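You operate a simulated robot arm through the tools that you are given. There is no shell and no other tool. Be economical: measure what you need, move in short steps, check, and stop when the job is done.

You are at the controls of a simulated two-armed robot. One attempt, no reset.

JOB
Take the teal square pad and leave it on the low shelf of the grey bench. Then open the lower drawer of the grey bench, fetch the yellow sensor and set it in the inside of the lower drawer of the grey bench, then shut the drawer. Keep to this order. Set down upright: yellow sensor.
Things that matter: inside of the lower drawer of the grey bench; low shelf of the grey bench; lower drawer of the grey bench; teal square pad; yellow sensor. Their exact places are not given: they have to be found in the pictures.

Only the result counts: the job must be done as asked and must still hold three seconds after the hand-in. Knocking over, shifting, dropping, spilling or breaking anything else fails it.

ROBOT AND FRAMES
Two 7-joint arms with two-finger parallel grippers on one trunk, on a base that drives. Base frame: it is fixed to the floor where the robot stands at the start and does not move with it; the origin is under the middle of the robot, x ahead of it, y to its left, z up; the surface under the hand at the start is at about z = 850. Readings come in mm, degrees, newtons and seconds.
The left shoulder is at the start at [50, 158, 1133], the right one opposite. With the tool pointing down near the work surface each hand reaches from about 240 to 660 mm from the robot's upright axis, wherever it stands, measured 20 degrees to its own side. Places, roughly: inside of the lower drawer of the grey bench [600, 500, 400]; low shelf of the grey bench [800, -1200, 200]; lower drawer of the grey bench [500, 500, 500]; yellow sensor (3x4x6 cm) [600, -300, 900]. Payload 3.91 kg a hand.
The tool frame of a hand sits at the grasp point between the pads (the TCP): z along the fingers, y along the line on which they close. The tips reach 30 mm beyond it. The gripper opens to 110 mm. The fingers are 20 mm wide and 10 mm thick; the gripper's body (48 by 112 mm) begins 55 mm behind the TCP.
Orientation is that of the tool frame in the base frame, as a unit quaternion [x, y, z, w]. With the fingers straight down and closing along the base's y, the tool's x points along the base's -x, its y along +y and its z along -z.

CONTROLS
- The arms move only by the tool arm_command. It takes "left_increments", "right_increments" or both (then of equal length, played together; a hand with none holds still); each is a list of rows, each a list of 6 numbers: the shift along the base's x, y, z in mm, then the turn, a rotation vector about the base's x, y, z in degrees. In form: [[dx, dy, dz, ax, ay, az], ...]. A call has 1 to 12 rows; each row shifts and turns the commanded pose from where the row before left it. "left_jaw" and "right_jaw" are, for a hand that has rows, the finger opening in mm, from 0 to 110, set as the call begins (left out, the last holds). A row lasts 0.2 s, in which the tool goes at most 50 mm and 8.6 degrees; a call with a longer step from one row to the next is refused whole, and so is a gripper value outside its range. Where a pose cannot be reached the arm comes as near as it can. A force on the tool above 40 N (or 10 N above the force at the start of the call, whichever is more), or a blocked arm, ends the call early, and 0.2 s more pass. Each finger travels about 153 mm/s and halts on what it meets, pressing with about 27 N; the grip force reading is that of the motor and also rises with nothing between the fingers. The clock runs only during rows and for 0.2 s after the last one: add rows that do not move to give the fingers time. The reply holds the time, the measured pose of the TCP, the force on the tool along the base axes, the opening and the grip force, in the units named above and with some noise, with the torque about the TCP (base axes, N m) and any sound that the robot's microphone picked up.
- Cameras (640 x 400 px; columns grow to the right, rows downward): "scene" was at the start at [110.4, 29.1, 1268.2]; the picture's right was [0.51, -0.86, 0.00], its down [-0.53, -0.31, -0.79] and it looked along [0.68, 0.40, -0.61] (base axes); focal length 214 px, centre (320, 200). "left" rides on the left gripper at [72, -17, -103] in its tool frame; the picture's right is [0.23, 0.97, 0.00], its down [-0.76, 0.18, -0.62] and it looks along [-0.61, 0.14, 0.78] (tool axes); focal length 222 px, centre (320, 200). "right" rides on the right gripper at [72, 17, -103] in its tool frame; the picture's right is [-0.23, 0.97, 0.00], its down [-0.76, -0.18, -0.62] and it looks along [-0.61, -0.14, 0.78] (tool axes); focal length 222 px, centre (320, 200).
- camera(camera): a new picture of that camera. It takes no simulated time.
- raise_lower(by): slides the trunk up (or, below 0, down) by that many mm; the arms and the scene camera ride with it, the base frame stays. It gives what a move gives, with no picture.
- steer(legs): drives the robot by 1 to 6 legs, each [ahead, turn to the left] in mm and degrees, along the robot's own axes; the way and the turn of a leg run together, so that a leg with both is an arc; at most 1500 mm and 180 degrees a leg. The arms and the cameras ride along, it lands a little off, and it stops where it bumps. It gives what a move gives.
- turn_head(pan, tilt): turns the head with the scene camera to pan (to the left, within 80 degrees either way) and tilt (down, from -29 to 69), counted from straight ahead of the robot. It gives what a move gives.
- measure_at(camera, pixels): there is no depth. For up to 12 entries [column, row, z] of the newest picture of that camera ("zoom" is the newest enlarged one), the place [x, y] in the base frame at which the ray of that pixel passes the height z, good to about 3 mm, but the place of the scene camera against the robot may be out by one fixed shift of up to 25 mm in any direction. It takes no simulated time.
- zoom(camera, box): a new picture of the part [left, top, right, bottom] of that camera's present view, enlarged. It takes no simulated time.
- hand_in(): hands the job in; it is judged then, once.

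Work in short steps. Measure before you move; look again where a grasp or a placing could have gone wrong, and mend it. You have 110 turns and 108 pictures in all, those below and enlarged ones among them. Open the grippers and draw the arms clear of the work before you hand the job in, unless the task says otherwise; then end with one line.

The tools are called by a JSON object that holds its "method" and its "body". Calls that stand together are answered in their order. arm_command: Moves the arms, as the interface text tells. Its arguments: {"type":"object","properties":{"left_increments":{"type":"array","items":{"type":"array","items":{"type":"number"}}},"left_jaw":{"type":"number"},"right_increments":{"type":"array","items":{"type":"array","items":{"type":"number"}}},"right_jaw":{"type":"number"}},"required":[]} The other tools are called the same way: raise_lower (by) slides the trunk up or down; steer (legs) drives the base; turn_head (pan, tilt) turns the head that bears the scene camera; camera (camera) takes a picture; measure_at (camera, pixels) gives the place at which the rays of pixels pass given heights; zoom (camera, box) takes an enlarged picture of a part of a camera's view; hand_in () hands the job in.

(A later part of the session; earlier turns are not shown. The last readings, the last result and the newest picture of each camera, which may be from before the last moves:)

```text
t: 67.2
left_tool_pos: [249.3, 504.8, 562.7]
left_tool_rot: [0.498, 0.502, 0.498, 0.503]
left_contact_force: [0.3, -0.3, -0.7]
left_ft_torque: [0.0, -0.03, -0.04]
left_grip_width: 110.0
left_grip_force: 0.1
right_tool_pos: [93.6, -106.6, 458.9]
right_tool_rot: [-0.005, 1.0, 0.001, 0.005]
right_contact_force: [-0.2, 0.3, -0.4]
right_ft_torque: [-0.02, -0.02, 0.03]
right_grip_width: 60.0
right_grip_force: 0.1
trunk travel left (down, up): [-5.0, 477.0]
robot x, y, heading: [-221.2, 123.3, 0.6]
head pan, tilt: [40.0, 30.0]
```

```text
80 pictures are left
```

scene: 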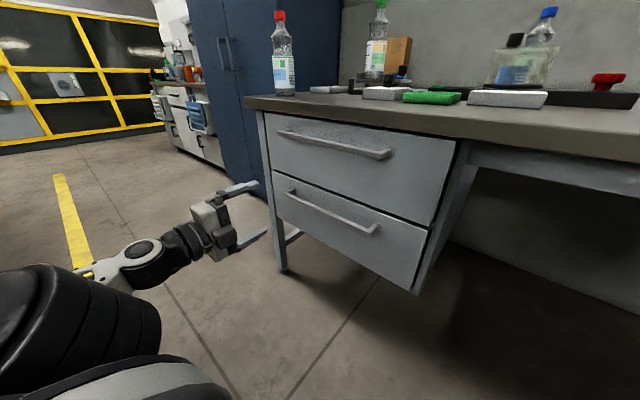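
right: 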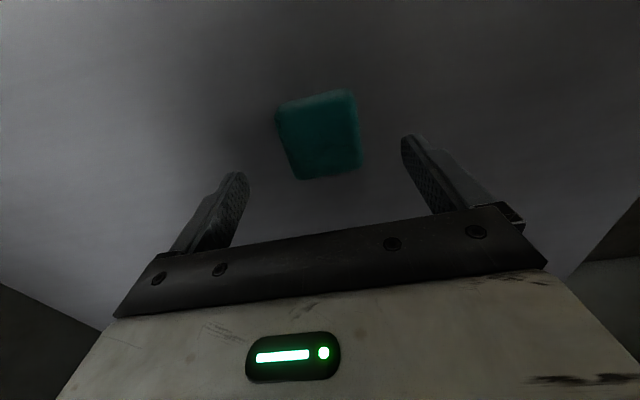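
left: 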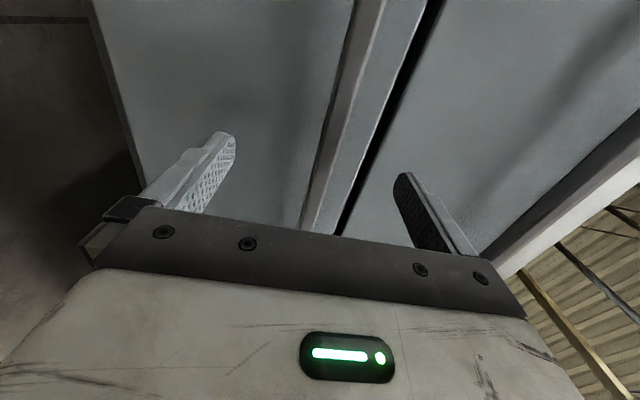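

The bar is centred between the tips. I'll advance 45 mm slowly and close on it.

{"method": "arm_command", "body": {"left_increments": [[12, 0, 0, 0, 0, 0], [12, 0, 0, 0, 0, 0], [11, 0, 0, 0, 0, 0], [10, 0, 0, 0, 0, 0], [0, 0, 0, 0, 0, 0]]}}

{"method": "camera", "body": {"camera": "left"}}

```text
t: 68.4
left_tool_pos: [292.9, 503.5, 563.5]
left_tool_rot: [0.497, 0.503, 0.498, 0.502]
left_contact_force: [-0.9, -0.5, -0.3]
left_ft_torque: [-0.03, 0.0, 0.01]
left_grip_width: 110.3
left_grip_force: 0.1
right_tool_pos: [94.9, -108.2, 457.9]
right_tool_rot: [-0.006, 1.0, 0.001, 0.004]
right_contact_force: [0.6, 0.4, -0.2]
right_ft_torque: [0.0, -0.02, -0.04]
right_grip_width: 59.8
right_grip_force: 0.1
trunk travel left (down, up): [-5.0, 477.0]
robot x, y, heading: [-221.0, 125.9, 0.5]
head pan, tilt: [40.0, 30.0]
```

```text
79 pictures are left
```

left: 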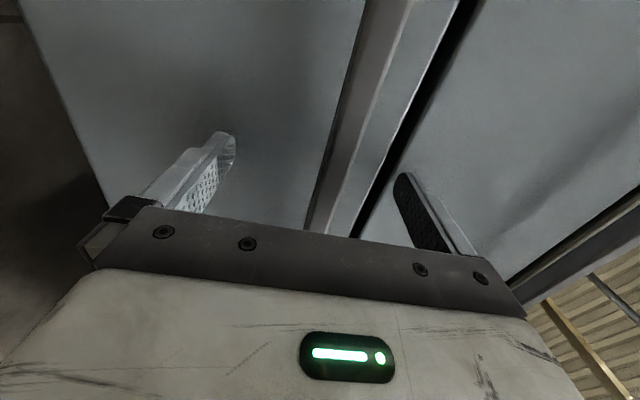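

The bar sits between the fingers. Closing on it.

{"method": "arm_command", "body": {"left_increments": [[4, 0, 0, 0, 0, 0], [0, 0, 0, 0, 0, 0], [0, 0, 0, 0, 0, 0], [0, 0, 0, 0, 0, 0], [0, 0, 0, 0, 0, 0]], "left_jaw": 0}}

{"method": "camera", "body": {"camera": "left"}}

```text
t: 69.6
left_tool_pos: [299.1, 502.5, 566.7]
left_tool_rot: [0.497, 0.499, 0.501, 0.503]
left_contact_force: [3.1, 1.4, 20.2]
left_ft_torque: [0.98, 0.74, -0.24]
left_grip_width: 13.8
left_grip_force: 44.9
right_tool_pos: [94.8, -107.9, 458.7]
right_tool_rot: [-0.005, 1.0, 0.001, 0.006]
right_contact_force: [-0.4, 0.6, -0.1]
right_ft_torque: [-0.01, -0.03, 0.01]
right_grip_width: 59.7
right_grip_force: 0.0
trunk travel left (down, up): [-5.0, 477.0]
robot x, y, heading: [-221.6, 124.3, 0.5]
head pan, tilt: [40.0, 30.0]
```

```text
78 pictures are left
```

left: 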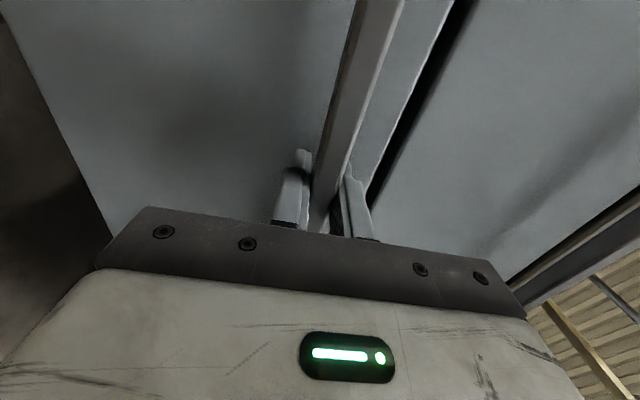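

The bar is gripped (13.8 mm). I'll ease up 4 mm to centre on it and start pulling with the arm.

{"method": "arm_command", "body": {"left_increments": [[0, 0, 4, 0, 0, 0], [-10, 0, 0, 0, 0, 0], [-15, 0, 0, 0, 0, 0], [-15, 0, 0, 0, 0, 0], [0, 0, 0, 0, 0, 0]]}}

```text
t: 70.8
left_tool_pos: [257.5, 502.9, 567.4]
left_tool_rot: [0.499, 0.501, 0.498, 0.502]
left_contact_force: [-1.2, 1.1, 7.6]
left_ft_torque: [0.7, 0.05, 0.05]
left_grip_width: 13.4
left_grip_force: 45.2
right_tool_pos: [94.2, -107.1, 459.4]
right_tool_rot: [-0.006, 1.0, 0.001, 0.005]
right_contact_force: [0.4, -0.1, 0.0]
right_ft_torque: [0.01, 0.03, 0.01]
right_grip_width: 60.0
right_grip_force: 0.1
trunk travel left (down, up): [-5.0, 477.0]
robot x, y, heading: [-218.4, 128.3, 0.4]
head pan, tilt: [40.0, 30.0]
```

It moves easily. I'll back the base 250 mm with the grip held, then check.

{"method": "steer", "body": {"legs": [[-250, 0]]}}

{"method": "camera", "body": {"camera": "scene"}}

```text
t: 72.7
left_tool_pos: [10.5, 503.0, 567.1]
left_tool_rot: [0.497, 0.503, 0.5, 0.5]
left_contact_force: [-2.3, 19.1, 4.4]
left_ft_torque: [0.74, 0.1, -0.56]
left_grip_width: 13.8
left_grip_force: 45.3
right_tool_pos: [-152.9, -109.8, 458.8]
right_tool_rot: [-0.006, 1.0, 0.0, 0.005]
right_contact_force: [-0.8, -0.6, -0.1]
right_ft_torque: [-0.01, -0.01, -0.02]
right_grip_width: 59.9
right_grip_force: 0.1
trunk travel left (down, up): [-5.0, 477.0]
robot x, y, heading: [-471.2, 125.7, 0.5]
head pan, tilt: [40.0, 30.0]
```

```text
77 pictures are left
```

scene: 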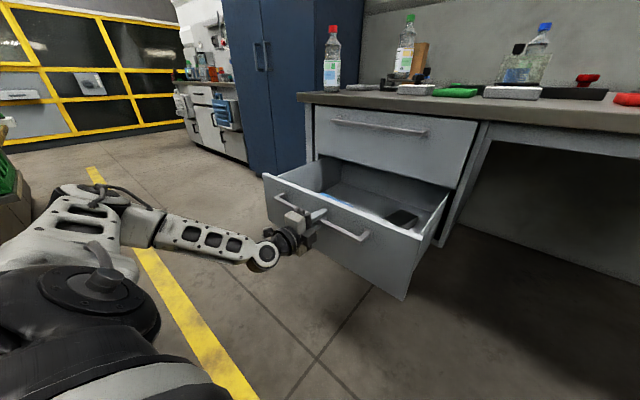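

The drawer is open about 290 mm, with some items inside. I'll release the handle and draw back.

{"method": "arm_command", "body": {"left_increments": [[0, 0, 0, 0, 0, 0], [0, 0, 0, 0, 0, 0], [0, 0, 0, 0, 0, 0]], "left_jaw": 100}}

{"method": "arm_command", "body": {"left_increments": [[-25, 0, 0, 0, 0, 0], [-30, 0, 0, 0, 0, 0], [-30, 0, 0, 0, 0, 0], [0, 0, 0, 0, 0, 0]]}}

{"method": "turn_head", "body": {"pan": 40, "tilt": 35}}

{"method": "raise_lower", "body": {"by": 370}}

{"method": "camera", "body": {"camera": "scene"}}

```text
t: 73.5
left_tool_pos: [8.6, 503.5, 567.0]
left_tool_rot: [0.497, 0.503, 0.5, 0.5]
left_contact_force: [0.1, -0.1, 0.3]
left_ft_torque: [-0.02, 0.02, 0.05]
left_grip_width: 100.1
left_grip_force: 0.0
right_tool_pos: [-153.3, -109.3, 459.0]
right_tool_rot: [-0.006, 1.0, 0.001, 0.005]
right_contact_force: [0.0, 0.4, 0.5]
right_ft_torque: [0.0, -0.01, 0.0]
right_grip_width: 60.0
right_grip_force: 0.1
trunk travel left (down, up): [-5.0, 477.0]
robot x, y, heading: [-467.1, 123.2, 0.4]
head pan, tilt: [40.0, 30.0]
```

```text
t: 74.5
left_tool_pos: [-75.5, 503.2, 566.4]
left_tool_rot: [0.497, 0.502, 0.5, 0.501]
left_contact_force: [-0.3, 0.0, -0.4]
left_ft_torque: [0.0, -0.03, 0.0]
left_grip_width: 100.0
left_grip_force: 0.2
right_tool_pos: [-152.4, -109.3, 457.6]
right_tool_rot: [-0.006, 1.0, 0.001, 0.004]
right_contact_force: [-0.3, 0.5, 0.5]
right_ft_torque: [0.01, 0.01, 0.01]
right_grip_width: 60.0
right_grip_force: 0.1
trunk travel left (down, up): [-5.0, 477.0]
robot x, y, heading: [-470.8, 126.3, 0.2]
head pan, tilt: [40.0, 30.0]
```

```text
t: 75.1
left_tool_pos: [-74.8, 502.9, 565.5]
left_tool_rot: [0.497, 0.503, 0.499, 0.501]
left_contact_force: [0.3, -0.5, 0.4]
left_ft_torque: [0.0, -0.04, 0.03]
left_grip_width: 100.0
left_grip_force: 0.0
right_tool_pos: [-153.6, -109.7, 458.5]
right_tool_rot: [-0.006, 1.0, 0.001, 0.004]
right_contact_force: [0.2, -0.2, -0.7]
right_ft_torque: [0.03, -0.04, 0.01]
right_grip_width: 60.0
right_grip_force: 0.1
trunk travel left (down, up): [-5.0, 477.0]
robot x, y, heading: [-469.1, 123.4, 0.1]
head pan, tilt: [40.0, 35.0]
```

```text
t: 78.7
left_tool_pos: [-75.5, 503.0, 935.7]
left_tool_rot: [0.497, 0.503, 0.5, 0.5]
left_contact_force: [0.2, 0.1, 0.1]
left_ft_torque: [-0.01, 0.0, -0.01]
left_grip_width: 100.2
left_grip_force: 0.0
right_tool_pos: [-153.7, -109.3, 827.7]
right_tool_rot: [-0.005, 1.0, 0.001, 0.004]
right_contact_force: [0.9, -0.2, 0.0]
right_ft_torque: [0.04, -0.01, 0.01]
right_grip_width: 59.9
right_grip_force: 0.1
trunk travel left (down, up): [-375.0, 107.0]
robot x, y, heading: [-468.5, 123.0, 0.3]
head pan, tilt: [40.0, 35.0]
```

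```text
76 pictures are left
```

scene: 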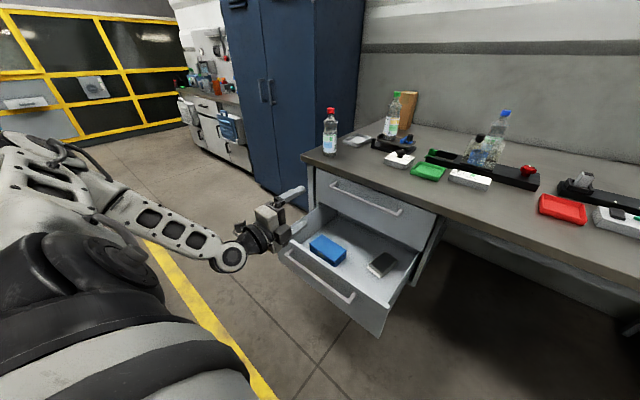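

The drawer holds a blue box at (328,250) and a grey item at (382,264). I'll zoom to pick a free spot.

{"method": "zoom", "body": {"camera": "scene", "box": [270, 180, 450, 340]}}

{"method": "measure_at", "body": {"camera": "scene", "pixels": [[310, 255, 430], [335, 262, 430], [347, 252, 430], [325, 240, 430], [367, 270, 430], [380, 277, 430], [395, 262, 430], [383, 252, 430], [382, 303, 590], [285, 250, 590], [380, 335, 390], [423, 251, 590], [320, 205, 590]]}}

```text
2.50 times, centred on (360, 260) of scene
```

zoom: 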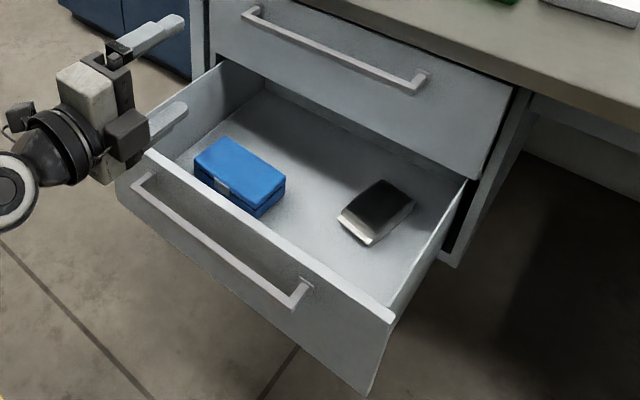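

```text
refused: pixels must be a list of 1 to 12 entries
```

Free floor lies between the two items at zoom (310,215). Measuring the items and the drawer rim.

{"method": "measure_at", "body": {"camera": "zoom", "pixels": [[310, 215, 405], [265, 215, 405], [285, 195, 405], [340, 222, 405], [368, 243, 405], [280, 270, 405], [400, 270, 405], [395, 312, 610], [148, 152, 610], [465, 182, 610], [215, 63, 610], [300, 300, 567]]}}

{"method": "measure_at", "body": {"camera": "zoom", "pixels": [[362, 393, 390], [260, 80, 405], [330, 160, 405], [440, 180, 500], [375, 310, 600], [195, 160, 470], [285, 180, 470], [412, 200, 430]]}}

```text
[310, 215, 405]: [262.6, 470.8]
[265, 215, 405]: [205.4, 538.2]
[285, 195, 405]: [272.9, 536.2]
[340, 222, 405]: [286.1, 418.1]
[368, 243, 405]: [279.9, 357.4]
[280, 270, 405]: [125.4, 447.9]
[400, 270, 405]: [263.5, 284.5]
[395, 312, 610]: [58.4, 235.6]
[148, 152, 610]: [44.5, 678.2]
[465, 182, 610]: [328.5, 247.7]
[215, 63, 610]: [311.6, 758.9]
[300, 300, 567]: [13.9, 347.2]
```

```text
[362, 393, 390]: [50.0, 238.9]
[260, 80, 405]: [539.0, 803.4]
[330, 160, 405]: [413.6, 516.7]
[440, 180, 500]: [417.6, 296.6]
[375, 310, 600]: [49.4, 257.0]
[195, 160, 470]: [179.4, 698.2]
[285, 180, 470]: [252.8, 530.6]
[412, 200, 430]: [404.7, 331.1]
```

The front right area of the drawer, around (170,400), is free. Next is the sensor with the right hand, so I'll raise both hands clear of the bench items and drive to about (0,-170).

{"method": "arm_command", "body": {"left_increments": [[0, 0, 25, 0, 0, 0], [0, 0, 25, 0, 0, 0], [0, 0, 25, 0, 0, 0], [0, 0, 25, 0, 0, 0], [0, 0, 25, 0, 0, 0], [0, 0, 25, 0, 0, 0], [0, 0, 25, 0, 0, 0]], "right_increments": [[5, 0, 32, 0, 0, 0], [5, 0, 32, 0, 0, 0], [5, 0, 32, 0, 0, 0], [5, 0, 32, 0, 0, 0], [5, 0, 32, 0, 0, 0], [5, 0, 32, 0, 0, 0], [5, 0, 32, 0, 0, 0]], "left_jaw": 20, "right_jaw": 90}}

{"method": "steer", "body": {"legs": [[0, -90], [310, 0], [0, 90]]}}

{"method": "turn_head", "body": {"pan": 0, "tilt": 30}}

{"method": "camera", "body": {"camera": "scene"}}

```text
t: 80.3
left_tool_pos: [-74.9, 502.5, 1111.3]
left_tool_rot: [0.498, 0.502, 0.499, 0.501]
left_contact_force: [-0.1, -0.3, 0.3]
left_ft_torque: [0.0, 0.0, 0.0]
left_grip_width: 20.0
left_grip_force: 0.0
right_tool_pos: [-118.2, -110.1, 1053.0]
right_tool_rot: [-0.006, 1.0, 0.002, 0.004]
right_contact_force: [-0.3, -0.1, -0.3]
right_ft_torque: [0.02, 0.03, -0.01]
right_grip_width: 90.2
right_grip_force: 0.0
trunk travel left (down, up): [-375.0, 107.0]
robot x, y, heading: [-467.8, 128.4, 0.5]
head pan, tilt: [40.0, 35.0]
```

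```text
t: 90.0
left_tool_pos: [-74.8, 194.5, 1111.0]
left_tool_rot: [0.494, 0.505, 0.503, 0.498]
left_contact_force: [0.5, 0.2, -0.6]
left_ft_torque: [0.01, -0.02, 0.02]
left_grip_width: 20.1
left_grip_force: 0.0
right_tool_pos: [-111.3, -418.7, 1052.3]
right_tool_rot: [-0.011, 1.0, 0.001, 0.004]
right_contact_force: [-0.7, 0.4, -0.4]
right_ft_torque: [-0.03, 0.03, 0.03]
right_grip_width: 89.9
right_grip_force: 0.0
trunk travel left (down, up): [-375.0, 107.0]
robot x, y, heading: [-463.6, -190.5, 0.9]
head pan, tilt: [40.0, 35.0]
```

```text
t: 91.1
left_tool_pos: [-73.7, 196.1, 1110.5]
left_tool_rot: [0.494, 0.506, 0.503, 0.498]
left_contact_force: [0.8, 0.3, 0.2]
left_ft_torque: [0.01, 0.0, 0.01]
left_grip_width: 20.1
left_grip_force: 0.1
right_tool_pos: [-110.9, -418.6, 1053.4]
right_tool_rot: [-0.012, 1.0, 0.002, 0.004]
right_contact_force: [0.2, 0.6, 0.6]
right_ft_torque: [-0.04, 0.01, 0.04]
right_grip_width: 90.1
right_grip_force: 0.1
trunk travel left (down, up): [-375.0, 107.0]
robot x, y, heading: [-463.7, -186.0, 1.1]
head pan, tilt: [0.0, 30.0]
```

```text
74 pictures are left
```

scene: 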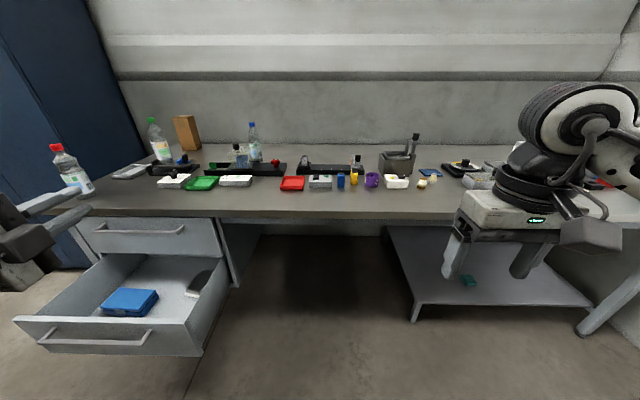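

The way is clear: pad on the shelf at (469,281), drawer open. I'll drive ahead 440 mm and look with the right camera.

{"method": "steer", "body": {"legs": [[440, -1]]}}

{"method": "camera", "body": {"camera": "right"}}

```text
t: 93.8
left_tool_pos: [369.9, 191.8, 1110.3]
left_tool_rot: [0.499, 0.501, 0.497, 0.503]
left_contact_force: [0.5, 0.0, 0.2]
left_ft_torque: [-0.04, -0.05, 0.01]
left_grip_width: 20.1
left_grip_force: 0.0
right_tool_pos: [321.1, -420.7, 1052.4]
right_tool_rot: [-0.002, 1.0, 0.0, 0.004]
right_contact_force: [-0.1, 0.4, 0.3]
right_ft_torque: [0.01, 0.02, 0.03]
right_grip_width: 89.9
right_grip_force: 0.0
trunk travel left (down, up): [-375.0, 107.0]
robot x, y, heading: [-28.5, -183.6, 0.1]
head pan, tilt: [0.0, 30.0]
```

```text
73 pictures are left
```

right: 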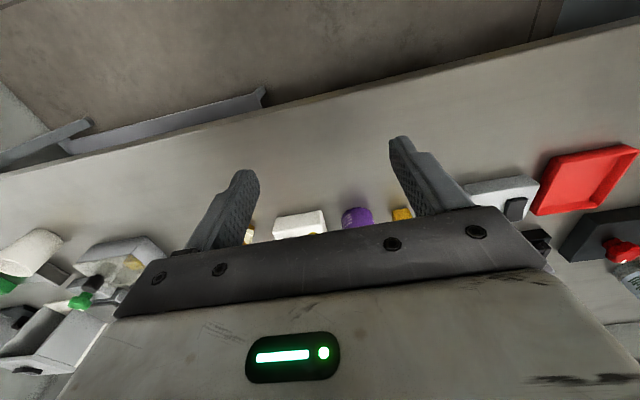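

Yellow shows at (402,214). I'll move the right hand towards it, about (500,-335), for a better view.

{"method": "arm_command", "body": {"right_increments": [[35, 17, 0, 0, 0, 0], [35, 17, 0, 0, 0, 0], [35, 17, 0, 0, 0, 0], [35, 17, 0, 0, 0, 0], [30, 17, 0, 0, 0, 0], [0, 0, 0, 0, 0, 0]]}}

{"method": "camera", "body": {"camera": "right"}}

```text
t: 95.2
left_tool_pos: [369.5, 191.9, 1111.5]
left_tool_rot: [0.499, 0.501, 0.497, 0.503]
left_contact_force: [0.4, 0.5, 0.0]
left_ft_torque: [0.0, 0.03, 0.0]
left_grip_width: 20.0
left_grip_force: 0.1
right_tool_pos: [493.1, -335.9, 1052.4]
right_tool_rot: [-0.002, 1.0, 0.0, 0.005]
right_contact_force: [0.4, -0.4, -0.6]
right_ft_torque: [-0.02, 0.02, 0.0]
right_grip_width: 89.8
right_grip_force: 0.1
trunk travel left (down, up): [-375.0, 107.0]
robot x, y, heading: [-27.6, -184.0, 0.1]
head pan, tilt: [0.0, 30.0]
```

```text
72 pictures are left
```

right: 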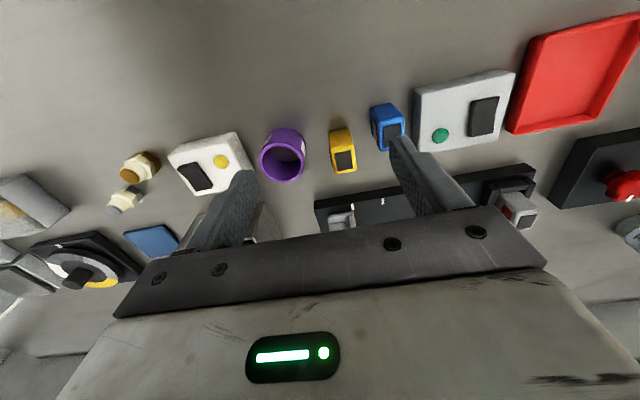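

{"method": "zoom", "body": {"camera": "right", "box": [250, 80, 430, 192]}}

```text
3.56 times, centred on (340, 136) of right
```

zoom: 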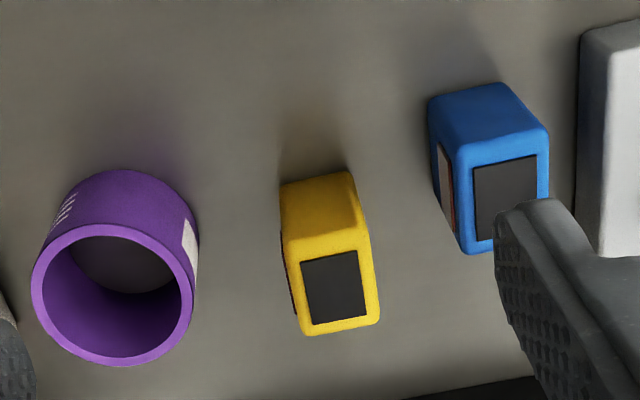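

The yellow sensor stands upright between the purple cup and the blue one. Measuring its top (z≈910) and the neighbours' gaps.

{"method": "measure_at", "body": {"camera": "zoom", "pixels": [[285, 243, 910], [364, 228, 910], [379, 318, 910], [303, 334, 910], [332, 282, 910], [282, 185, 850], [350, 172, 850], [195, 290, 920], [198, 230, 850], [432, 110, 900], [462, 250, 910], [440, 200, 850]]}}

```text
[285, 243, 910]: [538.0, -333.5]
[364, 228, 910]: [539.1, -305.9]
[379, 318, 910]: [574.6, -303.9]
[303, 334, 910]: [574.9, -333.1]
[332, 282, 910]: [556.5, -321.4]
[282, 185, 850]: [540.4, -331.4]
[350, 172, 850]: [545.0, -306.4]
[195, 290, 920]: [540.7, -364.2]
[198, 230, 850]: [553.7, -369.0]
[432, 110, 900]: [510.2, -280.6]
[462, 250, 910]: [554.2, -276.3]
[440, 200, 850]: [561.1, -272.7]
```

The sensor is centred at (557,-319), 29 mm wide in y; the cup edge is at y≈-365 and the blue part at ≈-276. I'll open to 50 mm, align above, descend partway and check.

{"method": "arm_command", "body": {"right_increments": [[32, 8, 0, 0, 0, 0], [32, 8, 0, 0, 0, 0], [0, 0, -40, 0, 0, 0], [0, 0, -40, 0, 0, 0], [0, 0, 0, 0, 0, 0]], "right_jaw": 50}}

{"method": "camera", "body": {"camera": "right"}}

```text
t: 96.4
left_tool_pos: [369.1, 191.4, 1110.5]
left_tool_rot: [0.499, 0.5, 0.498, 0.503]
left_contact_force: [0.6, -0.8, 0.1]
left_ft_torque: [0.02, 0.0, -0.02]
left_grip_width: 20.1
left_grip_force: 0.1
right_tool_pos: [554.9, -318.7, 972.6]
right_tool_rot: [-0.002, 1.0, 0.001, 0.005]
right_contact_force: [0.3, 0.6, 0.0]
right_ft_torque: [-0.03, 0.0, 0.02]
right_grip_width: 50.0
right_grip_force: 0.1
trunk travel left (down, up): [-375.0, 107.0]
robot x, y, heading: [-27.8, -184.6, 0.1]
head pan, tilt: [0.0, 30.0]
```

```text
70 pictures are left
```

right: 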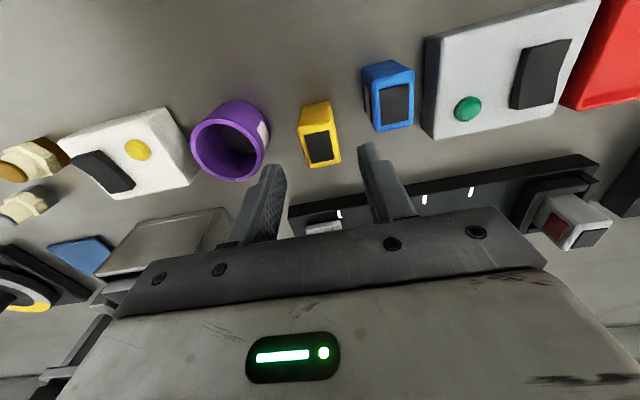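

{"method": "measure_at", "body": {"camera": "right", "pixels": [[305, 135, 910], [334, 129, 910], [341, 161, 910], [311, 167, 910], [270, 148, 925], [265, 120, 925], [371, 92, 905], [376, 130, 905]]}}

{"method": "arm_command", "body": {"right_increments": [[1, 0, -20, 0, 0, 0], [0, 0, -20, 0, 0, 0], [0, 0, 0, 0, 0, 0]]}}

{"method": "camera", "body": {"camera": "right"}}

```text
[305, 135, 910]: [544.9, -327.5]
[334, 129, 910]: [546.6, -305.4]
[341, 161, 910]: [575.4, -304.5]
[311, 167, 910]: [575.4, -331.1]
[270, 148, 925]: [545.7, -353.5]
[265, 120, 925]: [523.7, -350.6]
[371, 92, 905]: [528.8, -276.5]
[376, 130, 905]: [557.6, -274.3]
```

```text
t: 97.2
left_tool_pos: [368.9, 192.1, 1111.0]
left_tool_rot: [0.499, 0.501, 0.497, 0.503]
left_contact_force: [0.5, 0.0, 0.2]
left_ft_torque: [0.02, 0.02, 0.01]
left_grip_width: 20.2
left_grip_force: 0.1
right_tool_pos: [556.2, -320.6, 933.0]
right_tool_rot: [-0.002, 1.0, 0.001, 0.005]
right_contact_force: [1.5, 0.9, 0.0]
right_ft_torque: [0.03, 0.0, 0.01]
right_grip_width: 50.1
right_grip_force: 0.0
trunk travel left (down, up): [-375.0, 107.0]
robot x, y, heading: [-22.2, -184.9, 0.0]
head pan, tilt: [0.0, 30.0]
```

```text
69 pictures are left
```

right: 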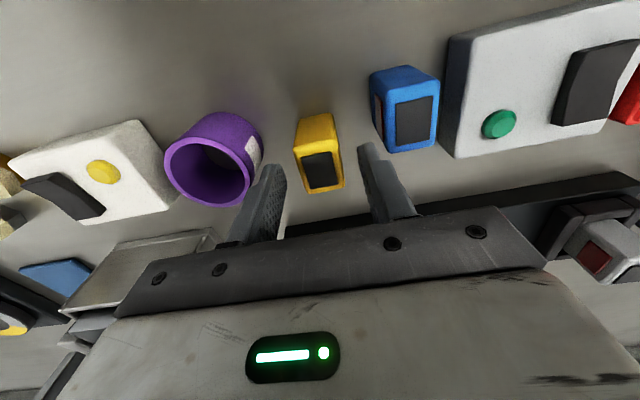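

The left finger is close to the cup. I'll narrow to 44 mm and shift 2 mm left before descending.

{"method": "arm_command", "body": {"right_increments": [[1, 2.5, 0, 0, 0, 0], [0, 0, 0, 0, 0, 0], [0, 0, -12, 0, 0, 0], [0, 0, 0, 0, 0, 0]], "right_jaw": 44}}

{"method": "zoom", "body": {"camera": "right", "box": [220, 90, 420, 215]}}

```text
t: 98.2
left_tool_pos: [369.2, 191.2, 1110.5]
left_tool_rot: [0.499, 0.501, 0.497, 0.503]
left_contact_force: [0.0, 0.1, -0.6]
left_ft_torque: [0.01, 0.03, 0.02]
left_grip_width: 20.1
left_grip_force: 0.1
right_tool_pos: [558.4, -317.1, 919.9]
right_tool_rot: [-0.003, 1.0, 0.001, 0.005]
right_contact_force: [0.3, -0.2, -0.3]
right_ft_torque: [0.0, 0.01, 0.02]
right_grip_width: 43.9
right_grip_force: 0.0
trunk travel left (down, up): [-375.0, 107.0]
robot x, y, heading: [-27.0, -184.8, -0.1]
head pan, tilt: [0.0, 30.0]
```

```text
3.20 times, centred on (320, 152) of right
```

zoom: 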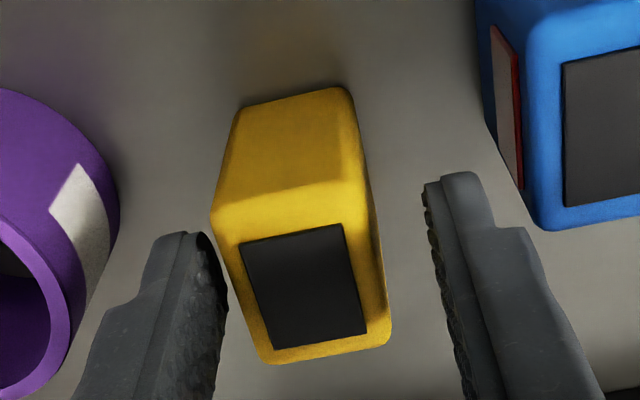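

The sensor is between the fingers. I'll descend another 22 mm with a 1.5 mm shift right, then close.

{"method": "arm_command", "body": {"right_increments": [[0, -1.5, 0, 0, 0, 0], [0, 0, -11, 0, 0, 0], [0, 0, -11, 0, 0, 0], [0, 0, 0, 0, 0, 0]]}}

{"method": "arm_command", "body": {"right_increments": [[0, 0, 0, 0, 0, 0], [0, 0, 0, 0, 0, 0], [0, 0, 0, 0, 0, 0]], "right_jaw": 10}}

{"method": "camera", "body": {"camera": "right"}}

```text
t: 99.2
left_tool_pos: [369.2, 190.8, 1110.1]
left_tool_rot: [0.499, 0.501, 0.497, 0.503]
left_contact_force: [-0.1, 0.3, 0.2]
left_ft_torque: [0.0, -0.02, -0.01]
left_grip_width: 19.9
left_grip_force: 0.1
right_tool_pos: [558.0, -319.0, 898.8]
right_tool_rot: [-0.003, 1.0, 0.001, 0.004]
right_contact_force: [0.2, 0.5, 1.0]
right_ft_torque: [-0.05, -0.02, -0.01]
right_grip_width: 44.0
right_grip_force: 0.1
trunk travel left (down, up): [-375.0, 107.0]
robot x, y, heading: [-25.5, -178.6, 0.1]
head pan, tilt: [0.0, 30.0]
```

```text
t: 100.0
left_tool_pos: [369.3, 191.5, 1111.2]
left_tool_rot: [0.499, 0.501, 0.498, 0.503]
left_contact_force: [0.4, -0.1, -0.6]
left_ft_torque: [0.0, 0.04, 0.02]
left_grip_width: 20.1
left_grip_force: 0.1
right_tool_pos: [556.6, -317.7, 899.4]
right_tool_rot: [-0.002, 1.0, 0.001, 0.004]
right_contact_force: [-0.6, 0.2, 0.1]
right_ft_torque: [0.0, -0.03, 0.02]
right_grip_width: 29.4
right_grip_force: 27.0
trunk travel left (down, up): [-375.0, 107.0]
robot x, y, heading: [-25.9, -181.2, 0.4]
head pan, tilt: [0.0, 30.0]
```

```text
67 pictures are left
```

right: 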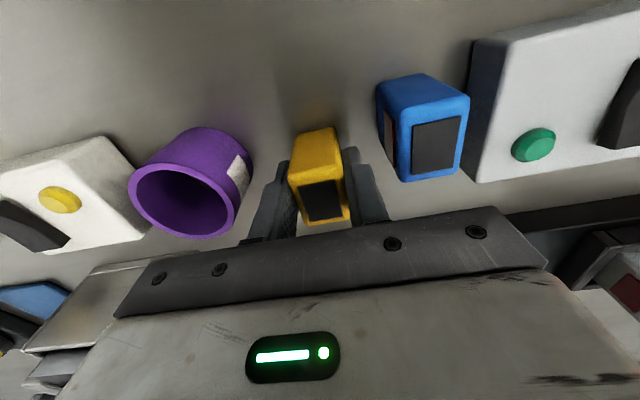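

The sensor is gripped at 29.4 mm, its base 49 mm below the TCP. I'll lift, draw in, and back away.

{"method": "arm_command", "body": {"right_increments": [[0, 0, 20, 0, 0, 0], [0, 0, 35, 0, 0, 0], [0, 0, 40, 0, 0, 0], [0, 0, 40, 0, 0, 0], [-30, 10, 20, 0, 0, 0], [-40, 10, 0, 0, 0, 0], [-40, 10, 0, 0, 0, 0], [-40, 10, 0, 0, 0, 0], [0, 0, 0, 0, 0, 0]]}}

{"method": "steer", "body": {"legs": [[-450, 0]]}}

{"method": "camera", "body": {"camera": "right"}}

```text
t: 102.0
left_tool_pos: [369.0, 190.6, 1111.0]
left_tool_rot: [0.499, 0.501, 0.497, 0.503]
left_contact_force: [-0.1, -0.7, -0.3]
left_ft_torque: [0.01, 0.01, 0.0]
left_grip_width: 20.1
left_grip_force: 0.2
right_tool_pos: [406.7, -278.5, 1052.1]
right_tool_rot: [-0.001, 1.0, 0.0, 0.004]
right_contact_force: [0.3, -1.5, -1.6]
right_ft_torque: [-0.03, -0.02, 0.0]
right_grip_width: 29.4
right_grip_force: 27.4
trunk travel left (down, up): [-375.0, 107.0]
robot x, y, heading: [-32.0, -183.9, -0.0]
head pan, tilt: [0.0, 30.0]
```

```text
t: 104.7
left_tool_pos: [-78.6, 191.2, 1111.1]
left_tool_rot: [0.5, 0.501, 0.497, 0.503]
left_contact_force: [0.3, -0.2, 0.3]
left_ft_torque: [-0.01, 0.0, 0.01]
left_grip_width: 20.1
left_grip_force: 0.1
right_tool_pos: [-41.9, -278.8, 1051.8]
right_tool_rot: [-0.002, 1.0, 0.0, 0.004]
right_contact_force: [-0.4, -0.1, -1.0]
right_ft_torque: [0.03, 0.02, 0.01]
right_grip_width: 29.5
right_grip_force: 27.3
trunk travel left (down, up): [-375.0, 107.0]
robot x, y, heading: [-474.6, -182.7, 0.3]
head pan, tilt: [0.0, 30.0]
```

```text
66 pictures are left
```

right: 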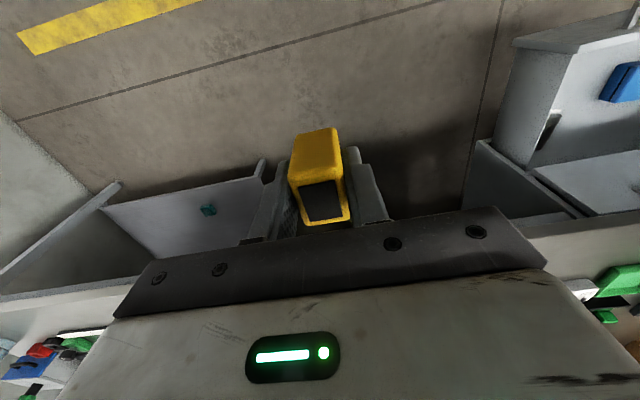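

Before turning, I'll look left and back for obstacles to the left arm's sweep.

{"method": "turn_head", "body": {"pan": 80, "tilt": 10}}

{"method": "camera", "body": {"camera": "scene"}}

```text
t: 106.2
left_tool_pos: [-78.8, 191.1, 1111.1]
left_tool_rot: [0.498, 0.501, 0.497, 0.503]
left_contact_force: [0.2, -0.1, 0.0]
left_ft_torque: [0.03, 0.0, -0.04]
left_grip_width: 19.8
left_grip_force: 0.1
right_tool_pos: [-41.2, -278.6, 1052.3]
right_tool_rot: [-0.001, 1.0, 0.002, 0.005]
right_contact_force: [0.3, -0.2, -0.7]
right_ft_torque: [-0.02, -0.01, 0.01]
right_grip_width: 29.3
right_grip_force: 27.2
trunk travel left (down, up): [-375.0, 107.0]
robot x, y, heading: [-469.7, -185.1, -0.1]
head pan, tilt: [80.0, 10.0]
```

```text
65 pictures are left
```

scene: 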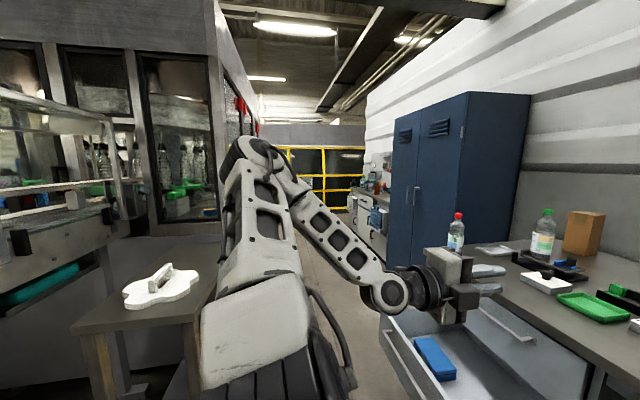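

The table behind-left is low, below the arm, and only its far cabinet is tall. I'll drive to about (-340,220) and turn to face the drawer.

{"method": "steer", "body": {"legs": [[0, 71], [425, 0], [0, -71]]}}

{"method": "turn_head", "body": {"pan": 15, "tilt": 45}}

{"method": "camera", "body": {"camera": "scene"}}

```text
t: 115.0
left_tool_pos: [65.7, 586.7, 1110.3]
left_tool_rot: [0.502, 0.498, 0.496, 0.505]
left_contact_force: [-0.1, -0.6, -1.2]
left_ft_torque: [-0.01, 0.0, 0.04]
left_grip_width: 19.9
left_grip_force: 0.0
right_tool_pos: [99.2, 116.7, 1052.0]
right_tool_rot: [0.003, 1.0, 0.001, 0.005]
right_contact_force: [-0.4, -0.2, -1.1]
right_ft_torque: [0.0, 0.0, -0.02]
right_grip_width: 29.5
right_grip_force: 26.9
trunk travel left (down, up): [-375.0, 107.0]
robot x, y, heading: [-332.1, 218.4, -0.3]
head pan, tilt: [80.0, 10.0]
```

```text
t: 116.3
left_tool_pos: [66.1, 586.8, 1110.5]
left_tool_rot: [0.502, 0.499, 0.495, 0.505]
left_contact_force: [-0.2, 0.3, -0.1]
left_ft_torque: [0.01, 0.01, -0.04]
left_grip_width: 20.1
left_grip_force: 0.0
right_tool_pos: [98.8, 116.6, 1051.5]
right_tool_rot: [0.002, 1.0, 0.001, 0.004]
right_contact_force: [0.5, 0.6, -0.9]
right_ft_torque: [-0.02, 0.0, 0.02]
right_grip_width: 29.5
right_grip_force: 27.3
trunk travel left (down, up): [-375.0, 107.0]
robot x, y, heading: [-333.7, 213.7, -0.5]
head pan, tilt: [15.0, 45.0]
```

```text
64 pictures are left
```

scene: 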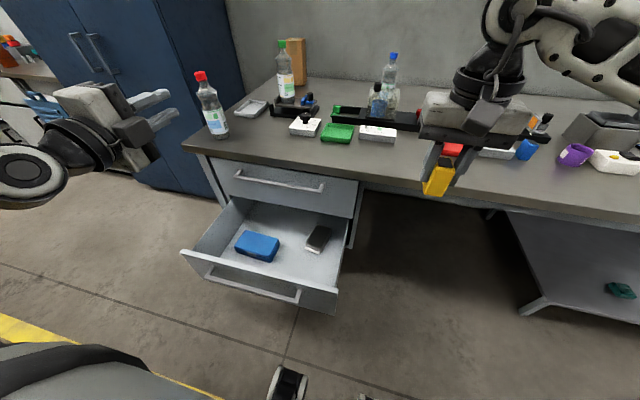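

I'll measure the drawer rim, the floor features and the two items from this view.

{"method": "zoom", "body": {"camera": "scene", "box": [170, 190, 370, 320]}}

{"method": "measure_at", "body": {"camera": "scene", "pixels": [[339, 293, 610], [182, 252, 610], [352, 219, 610], [306, 250, 405], [321, 254, 405], [329, 234, 430], [235, 245, 460], [275, 262, 405], [280, 245, 405], [300, 268, 405], [325, 280, 405], [238, 255, 405]]}}

```text
3.08 times, centred on (270, 255) of scene
```

zoom: 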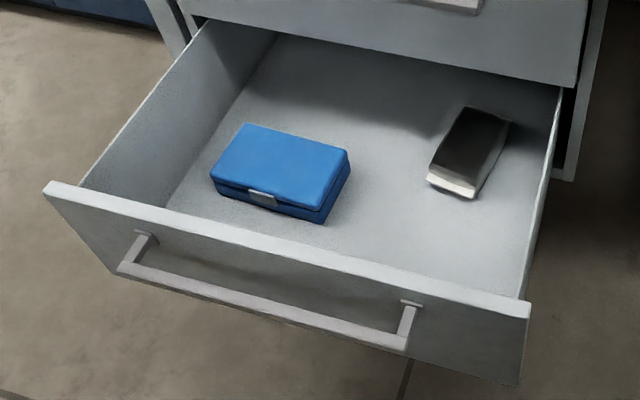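

```text
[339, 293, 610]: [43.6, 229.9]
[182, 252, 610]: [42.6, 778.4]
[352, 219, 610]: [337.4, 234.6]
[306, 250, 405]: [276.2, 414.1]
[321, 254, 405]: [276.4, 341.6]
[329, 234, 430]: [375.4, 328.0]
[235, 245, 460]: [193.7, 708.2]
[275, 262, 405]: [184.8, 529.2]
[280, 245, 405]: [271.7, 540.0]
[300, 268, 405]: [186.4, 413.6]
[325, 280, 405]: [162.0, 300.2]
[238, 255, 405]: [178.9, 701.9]
```

Free floor: x 60–265, y 250–520. I'll aim for about (190,350), which keeps the wrist camera clear of the drawer front. I'll go forward 50 mm, lower the trunk 300 mm, then bring the hand over.

{"method": "steer", "body": {"legs": [[50, 0.5]]}}

{"method": "raise_lower", "body": {"by": -300}}

{"method": "arm_command", "body": {"right_increments": [[4, 25, 0, 0, 0, 0], [4, 25, 0, 0, 0, 0], [4, 25, 0, 0, 0, 0], [4, 25, 0, 0, 0, 0], [4, 25, 0, 0, 0, 0], [4, 25, 0, 0, 0, 0], [4, 25, 0, 0, 0, 0], [4, 25, 0, 0, 0, 0], [4, 25, 0, 0, 0, 0], [4, 8, 0, 0, 0, 0], [0, 0, 0, 0, 0, 0]]}}

{"method": "camera", "body": {"camera": "right"}}

{"method": "camera", "body": {"camera": "scene"}}

```text
t: 117.2
left_tool_pos: [111.8, 590.1, 1111.2]
left_tool_rot: [0.499, 0.501, 0.497, 0.503]
left_contact_force: [-0.1, 0.0, -1.1]
left_ft_torque: [0.01, 0.02, 0.03]
left_grip_width: 20.0
left_grip_force: 0.0
right_tool_pos: [149.7, 119.9, 1051.6]
right_tool_rot: [-0.001, 1.0, 0.0, 0.003]
right_contact_force: [0.8, 0.6, -1.2]
right_ft_torque: [-0.01, 0.02, -0.01]
right_grip_width: 29.4
right_grip_force: 26.9
trunk travel left (down, up): [-375.0, 107.0]
robot x, y, heading: [-282.3, 214.4, 0.1]
head pan, tilt: [15.0, 45.0]
```

```text
t: 120.2
left_tool_pos: [111.3, 590.5, 810.8]
left_tool_rot: [0.5, 0.5, 0.497, 0.503]
left_contact_force: [-0.1, -0.2, 0.2]
left_ft_torque: [0.02, 0.01, 0.01]
left_grip_width: 20.2
left_grip_force: 0.1
right_tool_pos: [148.1, 121.6, 754.3]
right_tool_rot: [-0.002, 1.0, 0.001, 0.004]
right_contact_force: [0.3, 0.5, -0.5]
right_ft_torque: [0.02, 0.01, 0.01]
right_grip_width: 29.5
right_grip_force: 27.5
trunk travel left (down, up): [-75.0, 407.0]
robot x, y, heading: [-286.4, 215.8, 0.1]
head pan, tilt: [15.0, 45.0]
```

```text
t: 122.6
left_tool_pos: [111.8, 590.6, 810.6]
left_tool_rot: [0.499, 0.501, 0.497, 0.503]
left_contact_force: [0.4, 0.1, 0.8]
left_ft_torque: [0.02, -0.01, 0.02]
left_grip_width: 19.9
left_grip_force: 0.1
right_tool_pos: [189.1, 353.2, 753.0]
right_tool_rot: [-0.001, 1.0, 0.001, 0.005]
right_contact_force: [0.5, -0.7, 0.0]
right_ft_torque: [-0.01, 0.02, -0.05]
right_grip_width: 29.5
right_grip_force: 27.0
trunk travel left (down, up): [-75.0, 407.0]
robot x, y, heading: [-283.3, 212.7, 0.1]
head pan, tilt: [15.0, 45.0]
```

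```text
62 pictures are left
```

right: 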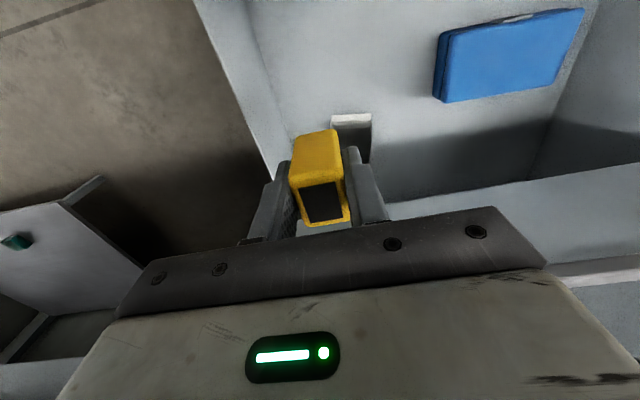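

```text
61 pictures are left
```

scene: 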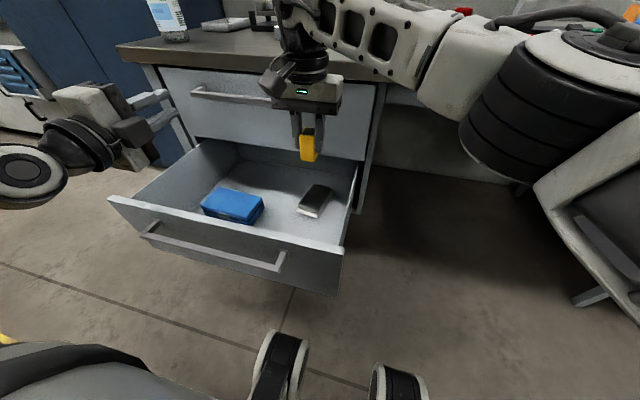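

Using the right camera, which has no fixed shift, I'll locate the grey item, the blue box and the walls.

{"method": "measure_at", "body": {"camera": "right", "pixels": [[331, 117, 415], [372, 114, 415], [370, 160, 430], [435, 100, 405], [445, 103, 460], [197, 10, 615], [262, 150, 615], [292, 125, 405], [270, 70, 405], [245, 5, 405]]}}

{"method": "zoom", "body": {"camera": "right", "box": [190, 0, 470, 175]}}

```text
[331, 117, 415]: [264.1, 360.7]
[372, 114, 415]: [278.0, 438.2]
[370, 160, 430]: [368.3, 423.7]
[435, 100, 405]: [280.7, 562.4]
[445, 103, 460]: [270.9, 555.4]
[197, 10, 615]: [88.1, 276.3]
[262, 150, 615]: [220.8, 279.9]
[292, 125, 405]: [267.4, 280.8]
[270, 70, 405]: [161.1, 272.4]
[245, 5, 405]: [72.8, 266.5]
```

```text
2.29 times, centred on (330, 88) of right
```

zoom: 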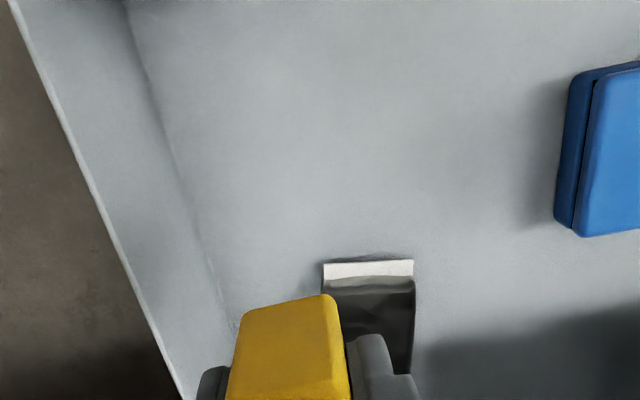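

By the right camera the right wall is at y≈278, the grey item at y 361–438 with x>264, and the blue box at y>555. I'll shift to (194,380) and descend to about z=500, watching reach.

{"method": "arm_command", "body": {"right_increments": [[5, 14, 0, 0, 0, 0], [0, 13, 0, 0, 0, 0], [0, 0, -30, 0, 0, 0], [0, 0, -30, 0, 0, 0], [0, 0, -30, 0, 0, 0], [0, 0, -30, 0, 0, 0], [0, 0, 0, 0, 0, 0]]}}

{"method": "camera", "body": {"camera": "scene"}}

{"method": "camera", "body": {"camera": "right"}}

```text
t: 124.2
left_tool_pos: [111.5, 588.8, 810.5]
left_tool_rot: [0.499, 0.501, 0.497, 0.503]
left_contact_force: [0.2, 0.4, -0.3]
left_ft_torque: [-0.01, -0.01, -0.04]
left_grip_width: 19.9
left_grip_force: 0.0
right_tool_pos: [191.3, 359.9, 632.1]
right_tool_rot: [-0.002, 1.0, 0.002, 0.004]
right_contact_force: [-0.1, 0.3, -0.7]
right_ft_torque: [0.01, -0.05, 0.0]
right_grip_width: 29.7
right_grip_force: 27.0
right hand out of reach, approached as far as the arm can: row 1, 2
trunk travel left (down, up): [-75.0, 407.0]
robot x, y, heading: [-284.6, 212.9, 0.3]
head pan, tilt: [15.0, 45.0]
```

```text
59 pictures are left
```

scene: 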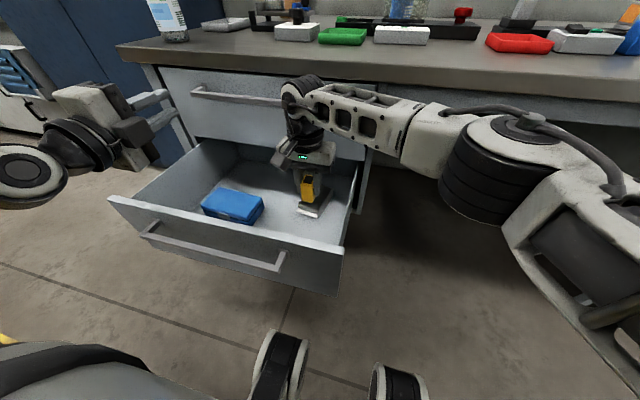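

```text
58 pictures are left
```

right: 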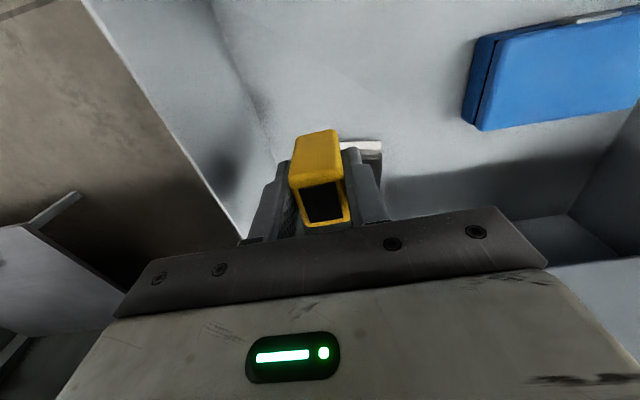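

Before going deeper I need the forearm's height above the drawer's right wall. I'll measure its lower edge at candidate heights.

{"method": "measure_at", "body": {"camera": "scene", "pixels": [[340, 133, 750], [340, 133, 800], [395, 155, 750], [395, 155, 800], [300, 108, 800], [300, 108, 850], [303, 165, 690], [309, 200, 590], [350, 180, 610], [345, 243, 610]]}}

{"method": "zoom", "body": {"camera": "scene", "box": [250, 60, 450, 260]}}

```text
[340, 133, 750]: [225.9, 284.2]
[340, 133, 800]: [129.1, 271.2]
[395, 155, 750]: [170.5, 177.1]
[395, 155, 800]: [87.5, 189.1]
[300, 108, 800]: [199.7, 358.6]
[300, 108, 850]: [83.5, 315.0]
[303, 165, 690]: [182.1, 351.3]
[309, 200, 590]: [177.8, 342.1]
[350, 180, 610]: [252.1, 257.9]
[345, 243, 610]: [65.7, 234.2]
```

```text
2.00 times, centred on (350, 160) of scene
```

zoom: 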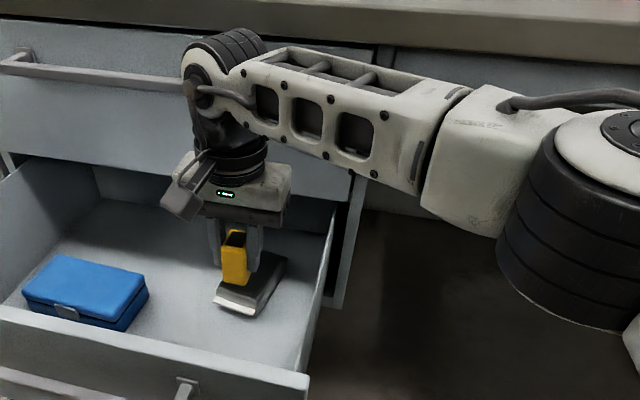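

The wrist would end about level with the drawer rim, so the sideways forearm would hit the right wall. I'll lift out and move the base left to y≈500. From there, with a higher trunk, the arm slopes down steeply into the drawer.

{"method": "arm_command", "body": {"right_increments": [[0, 0, 30, 0, 0, 0], [0, 0, 30, 0, 0, 0], [0, 0, 30, 0, 0, 0], [0, 0, 30, 0, 0, 0], [-5, -25, 10, 0, 0, 0], [-5, -30, 0, 0, 0, 0], [-5, -30, 0, 0, 0, 0], [-5, -30, 0, 0, 0, 0], [-5, -30, 0, 0, 0, 0]]}}

{"method": "raise_lower", "body": {"by": 140}}

{"method": "steer", "body": {"legs": [[-270, 0], [0, 45], [400, 0], [0, -45]]}}

{"method": "camera", "body": {"camera": "scene"}}

```text
t: 126.2
left_tool_pos: [110.6, 589.1, 811.0]
left_tool_rot: [0.499, 0.501, 0.497, 0.503]
left_contact_force: [-0.7, 1.0, -0.4]
left_ft_torque: [-0.01, -0.03, -0.04]
left_grip_width: 20.1
left_grip_force: 0.1
right_tool_pos: [164.9, 213.9, 763.0]
right_tool_rot: [-0.002, 1.0, 0.001, 0.004]
right_contact_force: [-0.3, -0.1, -1.0]
right_ft_torque: [-0.05, -0.01, -0.01]
right_grip_width: 29.7
right_grip_force: 27.0
trunk travel left (down, up): [-75.0, 407.0]
robot x, y, heading: [-283.8, 214.4, -0.0]
head pan, tilt: [15.0, 45.0]
```

```text
t: 127.9
left_tool_pos: [112.2, 589.6, 951.0]
left_tool_rot: [0.498, 0.502, 0.497, 0.503]
left_contact_force: [0.3, 0.1, -0.7]
left_ft_torque: [0.0, 0.02, -0.02]
left_grip_width: 20.0
left_grip_force: 0.1
right_tool_pos: [166.3, 214.7, 901.5]
right_tool_rot: [-0.002, 1.0, 0.0, 0.005]
right_contact_force: [-0.4, -0.3, -0.1]
right_ft_torque: [0.05, 0.0, 0.02]
right_grip_width: 29.4
right_grip_force: 27.0
trunk travel left (down, up): [-215.0, 267.0]
robot x, y, heading: [-284.1, 214.1, 0.1]
head pan, tilt: [15.0, 45.0]
```

```text
t: 136.1
left_tool_pos: [116.6, 877.0, 952.1]
left_tool_rot: [0.498, 0.502, 0.499, 0.501]
left_contact_force: [-0.7, 0.2, -0.3]
left_ft_torque: [-0.03, 0.0, 0.02]
left_grip_width: 20.1
left_grip_force: 0.0
right_tool_pos: [174.2, 501.6, 902.7]
right_tool_rot: [-0.005, 1.0, 0.001, 0.005]
right_contact_force: [0.2, 0.0, -0.9]
right_ft_torque: [0.0, 0.0, 0.01]
right_grip_width: 29.3
right_grip_force: 27.1
trunk travel left (down, up): [-215.0, 267.0]
robot x, y, heading: [-277.4, 500.3, 0.5]
head pan, tilt: [15.0, 45.0]
```

```text
56 pictures are left
```

scene: 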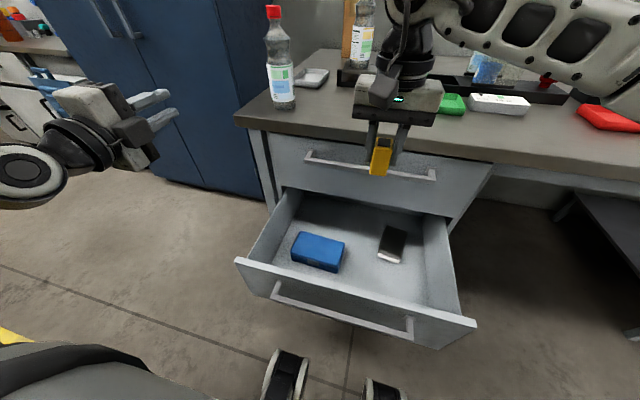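

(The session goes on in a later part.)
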